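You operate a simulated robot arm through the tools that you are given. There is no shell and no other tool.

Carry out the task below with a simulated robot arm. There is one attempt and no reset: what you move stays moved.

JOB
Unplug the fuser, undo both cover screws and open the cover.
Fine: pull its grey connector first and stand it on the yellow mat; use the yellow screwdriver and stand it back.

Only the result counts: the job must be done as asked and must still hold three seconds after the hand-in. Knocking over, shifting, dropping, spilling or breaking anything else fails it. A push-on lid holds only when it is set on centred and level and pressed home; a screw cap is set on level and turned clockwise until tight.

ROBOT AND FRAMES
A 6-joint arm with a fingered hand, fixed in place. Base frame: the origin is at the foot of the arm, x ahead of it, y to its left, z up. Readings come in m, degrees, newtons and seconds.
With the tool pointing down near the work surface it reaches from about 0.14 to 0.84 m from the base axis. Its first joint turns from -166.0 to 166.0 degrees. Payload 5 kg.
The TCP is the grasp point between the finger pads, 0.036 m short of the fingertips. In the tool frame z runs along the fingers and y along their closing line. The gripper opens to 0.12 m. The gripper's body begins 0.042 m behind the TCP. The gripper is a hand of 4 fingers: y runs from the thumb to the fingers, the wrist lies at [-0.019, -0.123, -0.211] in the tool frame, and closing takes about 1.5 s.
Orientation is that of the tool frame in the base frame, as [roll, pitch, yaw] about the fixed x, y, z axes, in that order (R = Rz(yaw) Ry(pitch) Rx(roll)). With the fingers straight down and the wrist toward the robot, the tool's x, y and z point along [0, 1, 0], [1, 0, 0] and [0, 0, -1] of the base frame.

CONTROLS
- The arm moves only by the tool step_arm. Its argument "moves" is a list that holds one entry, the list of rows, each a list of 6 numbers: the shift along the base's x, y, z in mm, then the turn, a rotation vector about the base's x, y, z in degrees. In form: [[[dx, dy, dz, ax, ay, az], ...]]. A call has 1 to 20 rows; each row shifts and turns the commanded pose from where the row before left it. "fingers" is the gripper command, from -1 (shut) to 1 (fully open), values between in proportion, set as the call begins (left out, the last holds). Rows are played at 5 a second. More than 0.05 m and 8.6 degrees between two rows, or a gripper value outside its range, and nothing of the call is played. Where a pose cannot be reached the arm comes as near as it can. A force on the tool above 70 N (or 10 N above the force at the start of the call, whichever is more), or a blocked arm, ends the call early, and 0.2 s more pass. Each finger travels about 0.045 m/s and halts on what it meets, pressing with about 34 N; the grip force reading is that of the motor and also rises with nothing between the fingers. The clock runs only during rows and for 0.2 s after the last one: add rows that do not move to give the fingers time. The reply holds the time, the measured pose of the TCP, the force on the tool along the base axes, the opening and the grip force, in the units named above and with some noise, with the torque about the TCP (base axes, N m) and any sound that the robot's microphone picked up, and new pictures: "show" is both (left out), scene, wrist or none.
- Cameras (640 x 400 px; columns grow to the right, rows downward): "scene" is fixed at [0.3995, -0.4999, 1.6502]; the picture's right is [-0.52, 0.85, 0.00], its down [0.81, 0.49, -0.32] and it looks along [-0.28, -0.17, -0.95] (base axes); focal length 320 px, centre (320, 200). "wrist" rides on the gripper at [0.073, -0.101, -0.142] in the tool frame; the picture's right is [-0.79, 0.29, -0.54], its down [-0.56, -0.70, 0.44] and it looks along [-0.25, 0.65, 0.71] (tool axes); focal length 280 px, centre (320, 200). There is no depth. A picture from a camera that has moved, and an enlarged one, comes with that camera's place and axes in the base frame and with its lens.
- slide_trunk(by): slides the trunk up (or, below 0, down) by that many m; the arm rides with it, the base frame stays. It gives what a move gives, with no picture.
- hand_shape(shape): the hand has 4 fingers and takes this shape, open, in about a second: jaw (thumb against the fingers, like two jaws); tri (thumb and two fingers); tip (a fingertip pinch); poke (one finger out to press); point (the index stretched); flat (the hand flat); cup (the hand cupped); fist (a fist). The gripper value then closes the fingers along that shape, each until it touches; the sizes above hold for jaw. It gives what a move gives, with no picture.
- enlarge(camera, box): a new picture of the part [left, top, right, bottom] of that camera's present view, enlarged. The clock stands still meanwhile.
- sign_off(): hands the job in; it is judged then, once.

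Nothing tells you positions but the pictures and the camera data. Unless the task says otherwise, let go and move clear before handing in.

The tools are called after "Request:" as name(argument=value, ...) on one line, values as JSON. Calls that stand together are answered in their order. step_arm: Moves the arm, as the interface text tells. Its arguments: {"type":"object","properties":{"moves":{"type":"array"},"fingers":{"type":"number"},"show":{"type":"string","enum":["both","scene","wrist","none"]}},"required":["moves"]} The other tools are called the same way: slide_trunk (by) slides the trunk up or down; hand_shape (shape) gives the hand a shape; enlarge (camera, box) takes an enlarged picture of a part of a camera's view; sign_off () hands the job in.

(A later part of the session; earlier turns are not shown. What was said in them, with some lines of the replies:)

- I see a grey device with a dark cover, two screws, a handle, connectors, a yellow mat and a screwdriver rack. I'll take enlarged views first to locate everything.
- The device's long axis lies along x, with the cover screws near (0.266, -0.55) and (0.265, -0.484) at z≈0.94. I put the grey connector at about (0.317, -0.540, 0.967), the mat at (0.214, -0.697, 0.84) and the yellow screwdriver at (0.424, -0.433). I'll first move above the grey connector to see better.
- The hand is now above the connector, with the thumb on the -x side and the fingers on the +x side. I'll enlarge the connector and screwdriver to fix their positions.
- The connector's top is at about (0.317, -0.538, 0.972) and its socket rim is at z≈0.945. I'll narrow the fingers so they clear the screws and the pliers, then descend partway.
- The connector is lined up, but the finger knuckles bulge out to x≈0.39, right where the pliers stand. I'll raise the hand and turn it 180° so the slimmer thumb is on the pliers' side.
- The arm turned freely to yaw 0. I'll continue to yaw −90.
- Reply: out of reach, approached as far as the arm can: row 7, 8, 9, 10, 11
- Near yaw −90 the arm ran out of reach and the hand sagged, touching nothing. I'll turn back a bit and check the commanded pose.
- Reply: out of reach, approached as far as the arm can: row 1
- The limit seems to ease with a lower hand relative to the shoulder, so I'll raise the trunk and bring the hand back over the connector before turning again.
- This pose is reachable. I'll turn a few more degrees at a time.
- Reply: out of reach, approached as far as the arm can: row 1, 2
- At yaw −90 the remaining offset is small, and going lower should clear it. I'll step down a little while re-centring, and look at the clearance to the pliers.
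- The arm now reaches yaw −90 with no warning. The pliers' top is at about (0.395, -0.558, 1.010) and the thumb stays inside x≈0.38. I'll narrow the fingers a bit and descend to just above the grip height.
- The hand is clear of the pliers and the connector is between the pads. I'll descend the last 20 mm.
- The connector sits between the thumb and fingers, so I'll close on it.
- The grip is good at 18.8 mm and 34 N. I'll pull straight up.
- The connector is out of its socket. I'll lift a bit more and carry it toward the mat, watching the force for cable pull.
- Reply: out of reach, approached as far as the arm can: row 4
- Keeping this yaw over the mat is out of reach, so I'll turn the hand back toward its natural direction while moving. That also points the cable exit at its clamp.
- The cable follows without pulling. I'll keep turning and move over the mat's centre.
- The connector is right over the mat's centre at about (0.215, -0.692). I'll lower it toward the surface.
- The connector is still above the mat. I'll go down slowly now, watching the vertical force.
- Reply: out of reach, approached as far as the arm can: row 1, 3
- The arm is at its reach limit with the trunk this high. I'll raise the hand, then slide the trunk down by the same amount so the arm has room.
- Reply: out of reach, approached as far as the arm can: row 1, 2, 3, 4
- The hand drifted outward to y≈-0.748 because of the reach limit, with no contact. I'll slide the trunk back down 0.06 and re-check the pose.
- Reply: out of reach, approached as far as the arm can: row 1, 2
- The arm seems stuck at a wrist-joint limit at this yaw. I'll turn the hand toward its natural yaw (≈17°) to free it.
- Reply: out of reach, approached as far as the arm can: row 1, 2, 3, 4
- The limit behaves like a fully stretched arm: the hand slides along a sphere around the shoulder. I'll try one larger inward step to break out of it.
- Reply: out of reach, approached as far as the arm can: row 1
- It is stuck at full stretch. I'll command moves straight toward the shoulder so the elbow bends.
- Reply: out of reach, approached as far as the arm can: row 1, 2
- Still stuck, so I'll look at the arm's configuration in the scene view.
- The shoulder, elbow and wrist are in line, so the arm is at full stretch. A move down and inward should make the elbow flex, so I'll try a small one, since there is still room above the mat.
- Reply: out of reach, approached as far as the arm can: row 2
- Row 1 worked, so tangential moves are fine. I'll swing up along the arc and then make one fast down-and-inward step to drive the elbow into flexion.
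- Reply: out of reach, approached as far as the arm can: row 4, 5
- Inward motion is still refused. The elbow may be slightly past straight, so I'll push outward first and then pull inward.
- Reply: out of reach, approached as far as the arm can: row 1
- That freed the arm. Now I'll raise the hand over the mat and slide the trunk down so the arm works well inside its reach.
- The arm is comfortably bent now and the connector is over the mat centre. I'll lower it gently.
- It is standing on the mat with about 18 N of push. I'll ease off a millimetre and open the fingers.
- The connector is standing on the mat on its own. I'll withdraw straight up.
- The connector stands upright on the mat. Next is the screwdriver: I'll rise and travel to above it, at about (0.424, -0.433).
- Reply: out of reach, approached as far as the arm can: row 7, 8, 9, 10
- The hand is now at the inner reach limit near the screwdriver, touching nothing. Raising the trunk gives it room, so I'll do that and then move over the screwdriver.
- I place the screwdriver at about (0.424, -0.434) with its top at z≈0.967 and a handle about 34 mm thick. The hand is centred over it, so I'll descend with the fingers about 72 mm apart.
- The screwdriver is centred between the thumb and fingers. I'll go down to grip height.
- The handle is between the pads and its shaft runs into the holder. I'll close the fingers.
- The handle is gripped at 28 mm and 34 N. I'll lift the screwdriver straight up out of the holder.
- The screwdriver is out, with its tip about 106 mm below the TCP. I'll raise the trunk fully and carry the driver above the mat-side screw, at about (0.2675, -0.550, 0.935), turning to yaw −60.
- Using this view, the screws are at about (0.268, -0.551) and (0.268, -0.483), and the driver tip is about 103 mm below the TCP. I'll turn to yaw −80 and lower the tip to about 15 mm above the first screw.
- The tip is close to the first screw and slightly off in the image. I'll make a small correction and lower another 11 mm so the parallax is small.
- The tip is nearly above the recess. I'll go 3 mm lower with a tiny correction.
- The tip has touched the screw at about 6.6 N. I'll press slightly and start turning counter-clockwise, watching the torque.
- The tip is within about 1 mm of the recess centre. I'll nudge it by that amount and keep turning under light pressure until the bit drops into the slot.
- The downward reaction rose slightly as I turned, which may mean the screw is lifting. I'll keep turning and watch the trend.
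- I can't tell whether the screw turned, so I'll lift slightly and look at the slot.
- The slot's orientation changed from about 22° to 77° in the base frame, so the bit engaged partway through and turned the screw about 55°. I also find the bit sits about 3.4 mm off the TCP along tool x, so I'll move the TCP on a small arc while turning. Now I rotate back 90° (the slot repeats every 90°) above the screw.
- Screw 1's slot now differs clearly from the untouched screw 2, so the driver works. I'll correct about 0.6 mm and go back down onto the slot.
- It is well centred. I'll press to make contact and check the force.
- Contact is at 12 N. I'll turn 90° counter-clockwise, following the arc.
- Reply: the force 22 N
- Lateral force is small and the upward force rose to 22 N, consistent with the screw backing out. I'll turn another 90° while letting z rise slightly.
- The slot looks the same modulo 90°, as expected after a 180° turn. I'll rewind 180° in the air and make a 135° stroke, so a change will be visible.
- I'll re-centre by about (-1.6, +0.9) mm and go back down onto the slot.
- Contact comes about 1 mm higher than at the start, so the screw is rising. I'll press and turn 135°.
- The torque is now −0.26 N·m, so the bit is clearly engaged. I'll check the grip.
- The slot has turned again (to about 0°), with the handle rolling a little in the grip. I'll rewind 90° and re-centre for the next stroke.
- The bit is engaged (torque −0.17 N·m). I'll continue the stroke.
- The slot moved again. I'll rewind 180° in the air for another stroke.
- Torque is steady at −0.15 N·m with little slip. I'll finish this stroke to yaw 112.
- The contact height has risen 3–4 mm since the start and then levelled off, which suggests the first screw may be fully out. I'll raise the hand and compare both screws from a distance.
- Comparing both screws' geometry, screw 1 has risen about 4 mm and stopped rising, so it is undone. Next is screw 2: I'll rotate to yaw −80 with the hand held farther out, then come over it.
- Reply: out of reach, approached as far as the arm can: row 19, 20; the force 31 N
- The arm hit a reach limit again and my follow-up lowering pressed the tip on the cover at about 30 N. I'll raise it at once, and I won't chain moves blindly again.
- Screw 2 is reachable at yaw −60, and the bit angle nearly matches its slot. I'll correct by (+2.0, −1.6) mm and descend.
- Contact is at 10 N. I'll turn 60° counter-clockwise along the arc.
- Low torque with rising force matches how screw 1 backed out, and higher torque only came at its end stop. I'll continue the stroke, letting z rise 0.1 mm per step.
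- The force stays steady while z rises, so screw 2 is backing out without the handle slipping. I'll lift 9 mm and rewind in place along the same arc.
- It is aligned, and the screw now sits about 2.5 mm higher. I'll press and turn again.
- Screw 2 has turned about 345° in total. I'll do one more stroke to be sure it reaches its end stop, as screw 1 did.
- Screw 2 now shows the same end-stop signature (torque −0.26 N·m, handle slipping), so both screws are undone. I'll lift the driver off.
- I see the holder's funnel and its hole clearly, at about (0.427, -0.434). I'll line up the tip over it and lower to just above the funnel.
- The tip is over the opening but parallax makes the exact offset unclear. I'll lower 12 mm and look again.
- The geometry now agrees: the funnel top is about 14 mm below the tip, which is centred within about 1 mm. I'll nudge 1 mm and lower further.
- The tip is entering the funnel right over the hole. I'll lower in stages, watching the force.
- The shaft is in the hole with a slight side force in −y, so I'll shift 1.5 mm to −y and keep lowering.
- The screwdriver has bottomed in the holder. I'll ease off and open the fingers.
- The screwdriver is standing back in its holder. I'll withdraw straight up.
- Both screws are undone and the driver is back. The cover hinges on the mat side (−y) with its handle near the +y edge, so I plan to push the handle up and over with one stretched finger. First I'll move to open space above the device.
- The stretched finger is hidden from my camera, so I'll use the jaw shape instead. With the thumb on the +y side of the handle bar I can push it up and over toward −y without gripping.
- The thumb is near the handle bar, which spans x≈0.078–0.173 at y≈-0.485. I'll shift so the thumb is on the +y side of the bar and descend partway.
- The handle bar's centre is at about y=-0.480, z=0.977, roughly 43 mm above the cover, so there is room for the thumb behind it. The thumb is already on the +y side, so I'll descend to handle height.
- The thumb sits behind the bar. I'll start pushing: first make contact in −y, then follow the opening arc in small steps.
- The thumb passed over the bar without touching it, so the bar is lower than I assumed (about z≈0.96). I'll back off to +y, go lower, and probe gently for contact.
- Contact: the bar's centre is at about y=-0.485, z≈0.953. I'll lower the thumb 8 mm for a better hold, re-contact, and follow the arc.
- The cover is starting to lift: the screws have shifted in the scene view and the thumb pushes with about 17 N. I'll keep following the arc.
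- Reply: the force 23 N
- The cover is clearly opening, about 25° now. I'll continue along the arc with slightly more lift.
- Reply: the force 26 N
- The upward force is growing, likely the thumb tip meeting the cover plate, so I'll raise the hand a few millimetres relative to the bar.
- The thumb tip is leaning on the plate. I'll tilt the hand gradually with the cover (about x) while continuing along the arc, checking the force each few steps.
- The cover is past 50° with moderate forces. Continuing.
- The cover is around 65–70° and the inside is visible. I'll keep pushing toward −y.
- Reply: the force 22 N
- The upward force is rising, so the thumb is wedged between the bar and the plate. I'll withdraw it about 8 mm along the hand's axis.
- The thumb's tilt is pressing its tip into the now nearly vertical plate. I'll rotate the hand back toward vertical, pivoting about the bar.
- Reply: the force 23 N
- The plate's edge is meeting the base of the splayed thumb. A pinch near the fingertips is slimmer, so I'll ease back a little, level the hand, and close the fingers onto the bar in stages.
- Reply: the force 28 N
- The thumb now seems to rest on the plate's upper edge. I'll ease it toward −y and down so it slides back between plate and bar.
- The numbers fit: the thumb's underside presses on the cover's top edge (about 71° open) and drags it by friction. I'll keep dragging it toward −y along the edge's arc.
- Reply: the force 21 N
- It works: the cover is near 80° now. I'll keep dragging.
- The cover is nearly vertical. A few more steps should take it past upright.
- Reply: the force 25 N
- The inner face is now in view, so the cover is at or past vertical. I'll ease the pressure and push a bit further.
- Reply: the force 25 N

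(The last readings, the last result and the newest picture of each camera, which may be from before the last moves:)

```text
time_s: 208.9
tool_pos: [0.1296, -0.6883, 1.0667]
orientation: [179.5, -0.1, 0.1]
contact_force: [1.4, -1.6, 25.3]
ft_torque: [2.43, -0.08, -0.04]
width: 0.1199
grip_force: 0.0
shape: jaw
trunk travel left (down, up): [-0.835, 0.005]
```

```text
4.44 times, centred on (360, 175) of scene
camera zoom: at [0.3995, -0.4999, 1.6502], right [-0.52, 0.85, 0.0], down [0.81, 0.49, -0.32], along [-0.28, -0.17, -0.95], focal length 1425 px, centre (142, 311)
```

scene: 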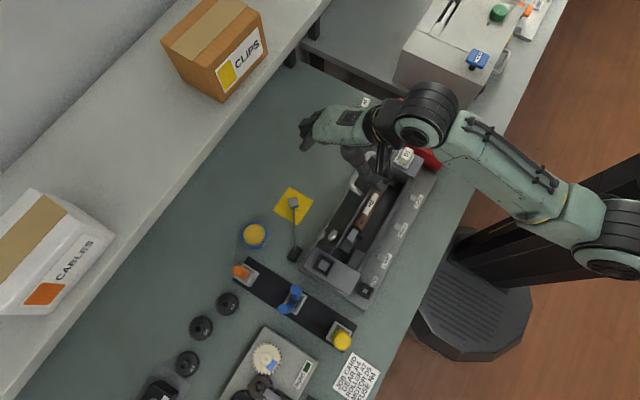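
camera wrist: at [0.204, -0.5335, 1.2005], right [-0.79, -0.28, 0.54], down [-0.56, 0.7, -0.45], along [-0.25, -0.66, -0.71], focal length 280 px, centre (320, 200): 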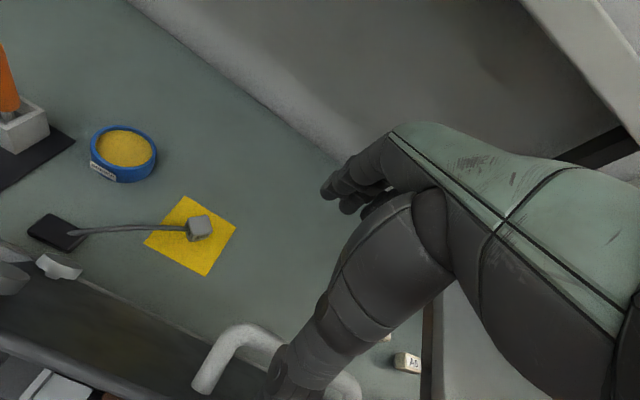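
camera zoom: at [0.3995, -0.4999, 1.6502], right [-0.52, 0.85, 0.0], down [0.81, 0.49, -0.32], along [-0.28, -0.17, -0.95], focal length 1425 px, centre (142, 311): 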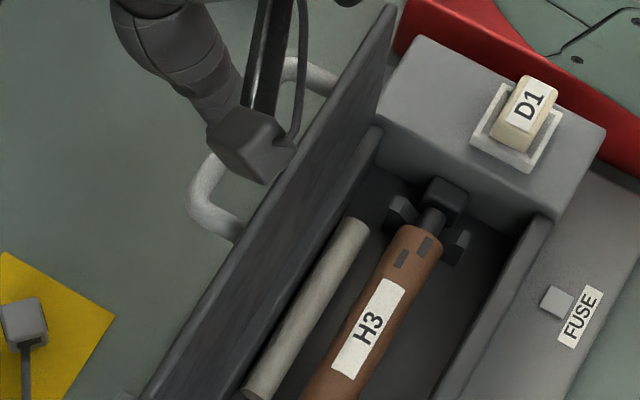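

The cover is past vertical and now pulls the thumb along. I'll keep going gently so it doesn't drop onto its stop.

Request:
step_arm(moves=[[[0, -5, 0, 0, 0, 0], [0, -5, -0.5, 0, 0, 0], [0, -5, -1, 0, 0, 0], [0, 0, 0, 0, 0, 0]]], show="none")

Request:
enlarge(camera="scene", box=[300, 120, 420, 220])

```text
time_s: 209.9
tool_pos: [0.1294, -0.7034, 1.0657]
orientation: [179.3, -0.2, 0.0]
contact_force: [1.1, -8.0, 29.8]
ft_torque: [2.75, -0.22, -0.2]
width: 0.1202
grip_force: 0.0
shape: jaw
trunk travel left (down, up): [-0.835, 0.005]
```

```text
4.00 times, centred on (360, 170) of scene
camera zoom: at [0.3995, -0.4999, 1.6502], right [-0.52, 0.85, 0.0], down [0.81, 0.49, -0.32], along [-0.28, -0.17, -0.95], focal length 1282 px, centre (160, 320)
```

zoom: 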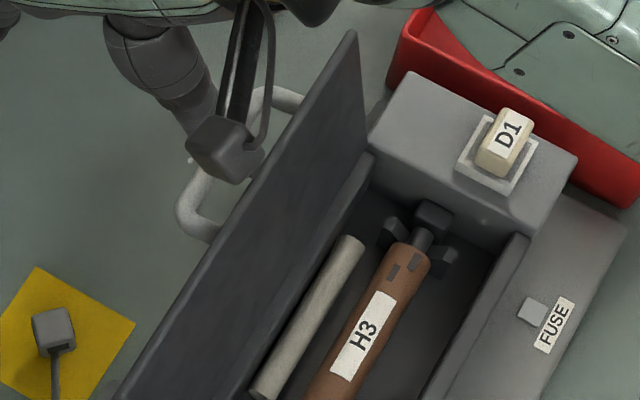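

The cover is around 108° open. I'll lift the hand to release it and see where it settles.

Request:
step_arm(moves=[[[0, 0, 3, 0, 0, 0], [0, 0, 4, 0, 0, 0], [0, 0, 0, 0, 0, 0], [0, 0, 0, 0, 0, 0]]], show="both")

Request:
enlarge(camera="scene", box=[280, 120, 420, 260])

```text
time_s: 210.9
tool_pos: [0.1291, -0.703, 1.067]
orientation: [179.9, -0.1, 0.0]
contact_force: [0.3, -0.6, 0.6]
ft_torque: [-0.02, -0.02, -0.01]
width: 0.1199
grip_force: 0.1
shape: jaw
trunk travel left (down, up): [-0.835, 0.005]
camera wrist: at [0.2031, -0.6009, 1.2098], right [-0.79, -0.29, 0.54], down [-0.56, 0.7, -0.44], along [-0.25, -0.65, -0.71], focal length 280 px, centre (320, 200)
```

scene: 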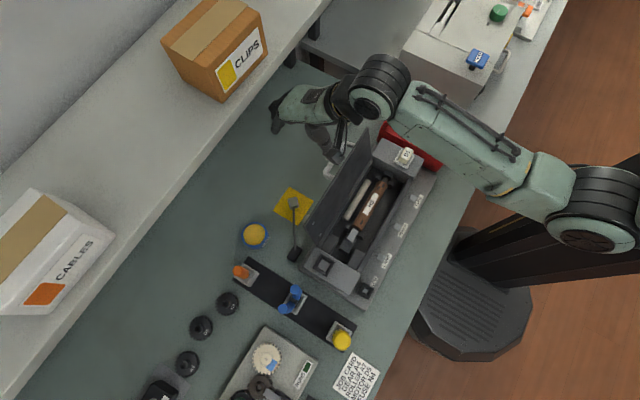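
wrist: 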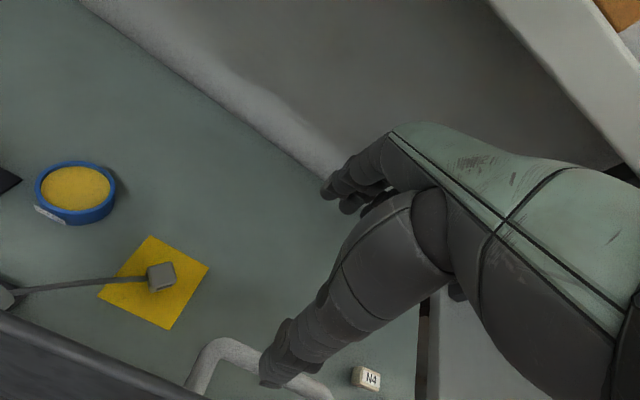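

```text
2.86 times, centred on (350, 190) of scene
camera zoom: at [0.3995, -0.4999, 1.6502], right [-0.52, 0.85, 0.0], down [0.81, 0.49, -0.32], along [-0.28, -0.17, -0.95], focal length 916 px, centre (234, 229)
```

zoom: 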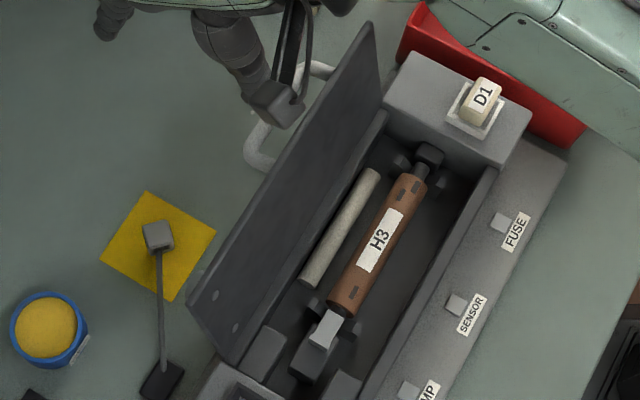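

The cover stays open by itself at its stop. I'll raise the hand clear and check the whole scene.

Request:
step_arm(moves=[[[0, 0, 20, 0, 0, 0], [0, 0, 40, 0, 0, 0], [0, -5, 40, 0, 0, 0], [0, -5, 40, 0, 0, 0], [0, 0, 0, 0, 0, 0], [0, 0, 0, 0, 0, 0]]], show="both")

Request:
enlarge(camera="scene", box=[260, 120, 440, 300])

Request:
enlarge(camera="scene", box=[220, 220, 400, 360])

```text
time_s: 211.8
tool_pos: [0.1306, -0.6941, 1.1569]
orientation: [-177.0, 0.0, -0.1]
contact_force: [1.5, 28.2, -10.2]
ft_torque: [-0.56, -0.06, -0.24]
width: 0.1182
grip_force: 0.0
shape: jaw
trunk travel left (down, up): [-0.835, 0.005]
stopped in row 4: the force on the tool passed its limit at 82 N (the readings are from after the stop); the commanded pose is now the measured one
camera wrist: at [0.2038, -0.5993, 1.3038], right [-0.79, -0.32, 0.53], down [-0.56, 0.72, -0.4], along [-0.25, -0.61, -0.75], focal length 280 px, centre (320, 200)
```

scene: 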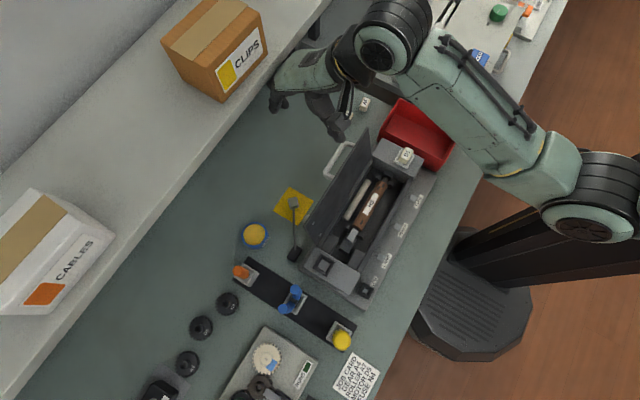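
wrist: 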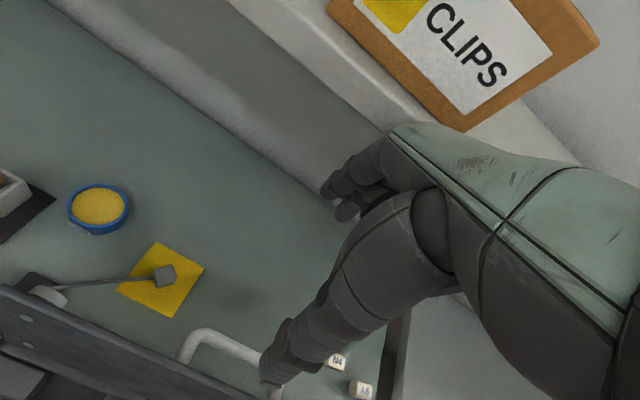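

```text
2.22 times, centred on (350, 210) of scene
camera zoom: at [0.3995, -0.4999, 1.6502], right [-0.52, 0.85, 0.0], down [0.81, 0.49, -0.32], along [-0.28, -0.17, -0.95], focal length 712 px, centre (253, 178)
```

zoom: 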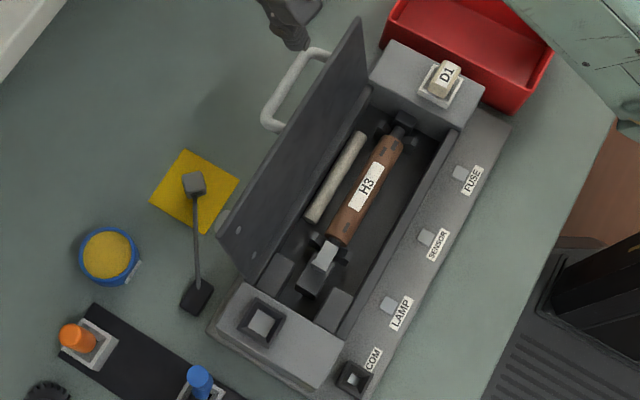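

```text
2.86 times, centred on (310, 290) of scene
camera zoom: at [0.3995, -0.4999, 1.6502], right [-0.52, 0.85, 0.0], down [0.81, 0.49, -0.32], along [-0.28, -0.17, -0.95], focal length 916 px, centre (349, -57)
```

zoom: 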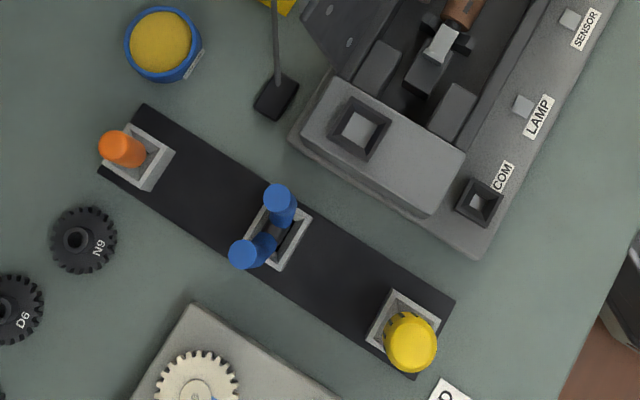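

The cover is open and stable, but while rising the hand bumped the shelf edge on the −y side. The CLIPS box looks unmoved. I'll back away toward +y gently.

Request:
step_arm(moves=[[[0, 6, -3, 0, 0, 0], [0, 10, 0, 0, 0, 0], [0, 15, 0, 0, 0, 0], [0, 20, 0, 0, 0, 0], [0, 0, 0, 0, 0, 0]]], show="both")

Request:
enlarge(camera="scene", box=[140, 0, 320, 130])

```text
time_s: 213.0
tool_pos: [0.1287, -0.651, 1.1571]
orientation: [-177.6, 0.1, 0.0]
contact_force: [0.0, 0.1, 0.2]
ft_torque: [0.02, -0.03, -0.01]
width: 0.1199
grip_force: 0.1
shape: jaw
trunk travel left (down, up): [-0.835, 0.005]
camera wrist: at [0.2027, -0.5542, 1.3031], right [-0.79, -0.31, 0.53], down [-0.56, 0.72, -0.41], along [-0.25, -0.62, -0.74], focal length 280 px, centre (320, 200)
```

scene: 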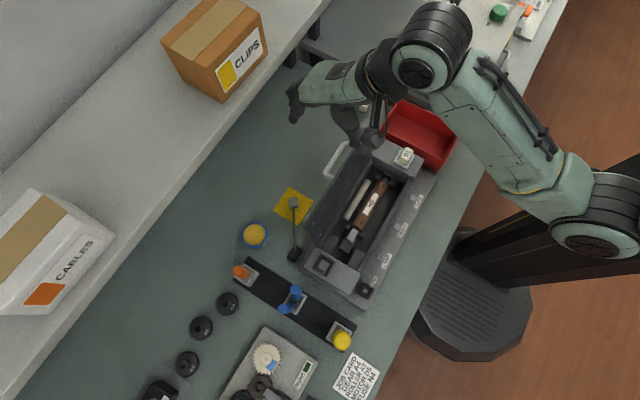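
wrist: 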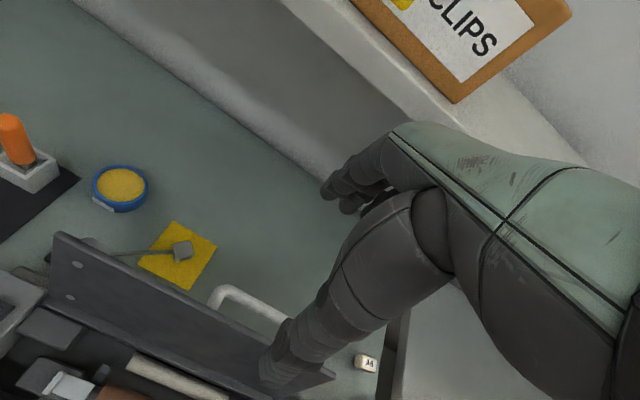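

```text
3.08 times, centred on (230, 65) of scene
camera zoom: at [0.3995, -0.4999, 1.6502], right [-0.52, 0.85, 0.0], down [0.81, 0.49, -0.32], along [-0.28, -0.17, -0.95], focal length 986 px, centre (597, 615)
```

zoom: 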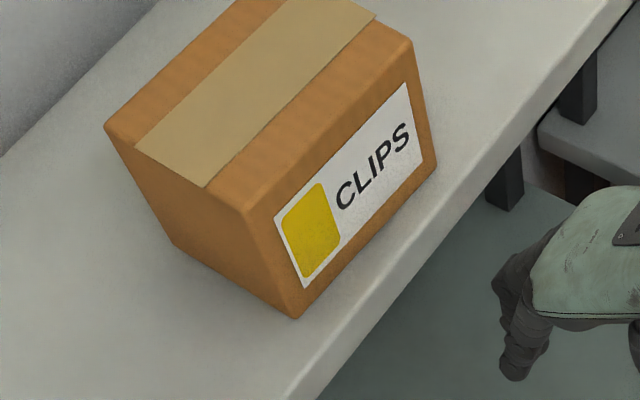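

The box and shelf are unchanged, the hand touches nothing and the cover is open. I'll wait a moment and take a last look at everything.

Request:
step_arm(moves=[[[10, 5, 0, 0, 0, 0], [20, 0, 0, 0, 0, 0], [0, 0, 0, 0, 0, 0], [0, 0, 0, 0, 0, 0], [0, 0, 0, 0, 0, 0], [0, 0, 0, 0, 0, 0], [0, 0, 0, 0, 0, 0], [0, 0, 0, 0, 0, 0], [0, 0, 0, 0, 0, 0], [0, 0, 0, 0, 0, 0], [0, 0, 0, 0, 0, 0], [0, 0, 0, 0, 0, 0]]], show="both")

Request:
enlarge(camera="scene", box=[240, 80, 460, 300])

Request:
enlarge(camera="wrist", box=[0, 150, 280, 400])

```text
time_s: 215.6
tool_pos: [0.1587, -0.6441, 1.1559]
orientation: [-177.4, 0.0, 0.0]
contact_force: [-0.1, 0.1, 0.4]
ft_torque: [0.03, 0.01, -0.01]
width: 0.12
grip_force: 0.0
shape: jaw
trunk travel left (down, up): [-0.835, 0.005]
camera wrist: at [0.2326, -0.5487, 1.3022], right [-0.79, -0.31, 0.53], down [-0.56, 0.72, -0.41], along [-0.25, -0.62, -0.74], focal length 280 px, centre (320, 200)
```

scene: 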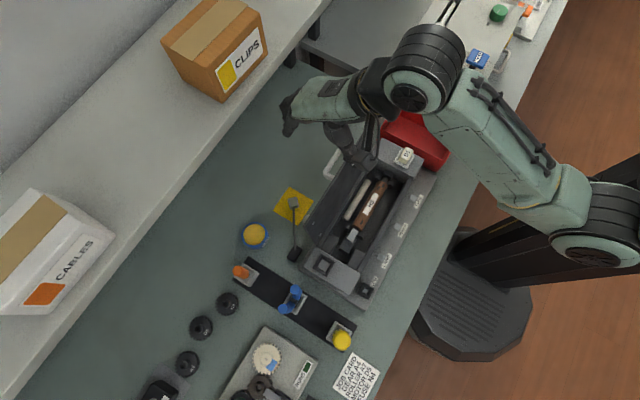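
wrist: 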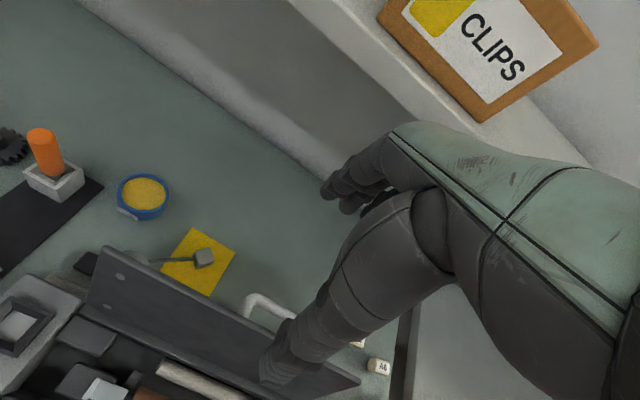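

```text
1.82 times, centred on (350, 190) of scene
camera zoom: at [0.3995, -0.4999, 1.6502], right [-0.52, 0.85, 0.0], down [0.81, 0.49, -0.32], along [-0.28, -0.17, -0.95], focal length 583 px, centre (266, 218)
```

zoom: 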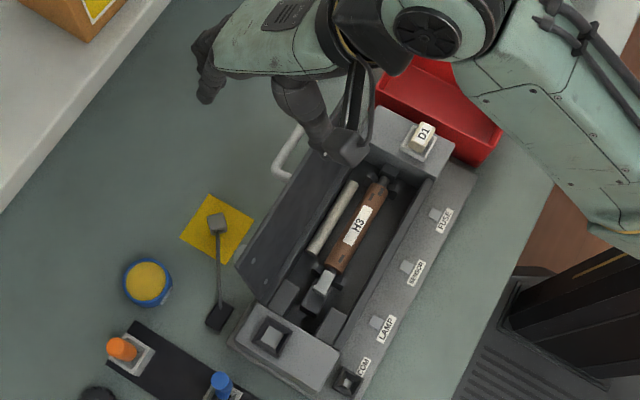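

```text
1.60 times, centred on (140, 275) of wrist
camera zoom: at [0.2326, -0.5487, 1.3022], right [-0.79, -0.31, 0.53], down [-0.56, 0.72, -0.41], along [-0.25, -0.62, -0.74], focal length 449 px, centre (608, 80)
```

zoom: 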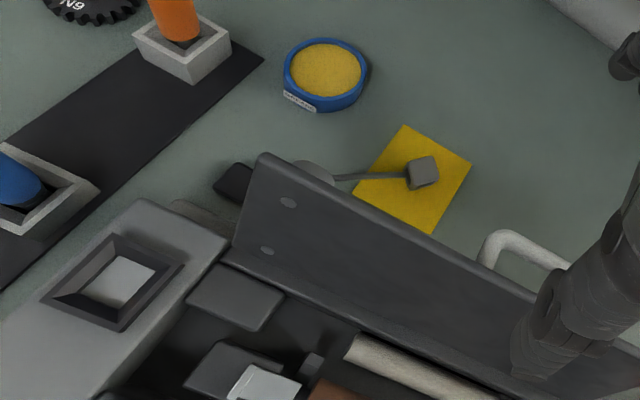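

The connector stands upright on the yellow mat, the yellow screwdriver is back in its holder, both screws are undone and the cover stays open on its stop. The hand is clear and everything else is in place, so I'll hand in.

Request:
sign_off()

```text
The job is handed in.
```

I've handed the job in. The fuser is unplugged, both cover screws are undone, and the cover is open. I haven't seen the judging result.

- **Connector:** I pulled the grey connector first; it stands upright on the yellow mat.
- **Screws:** I undid both with the yellow screwdriver, turning each until it reached its end stop. They stayed in the cover.
- **Screwdriver:** It is back standing in its holder.
- **Cover:** It stayed open on its stop, a bit past upright, for about five seconds after I let go, until I handed in.

Two contacts along the way could count against the job:

- **Driver tip on the cover:** Between the two screws, I pressed the tip onto the cover with about 30 N after the arm hit a reach limit. I lifted it straight away and saw no damage.
- **Hand against the shelf:** While lifting clear at the end, the hand bumped the shelf edge at about 82 N. The CLIPS box and the rest of the bench looked unmoved in the pictures afterwards.
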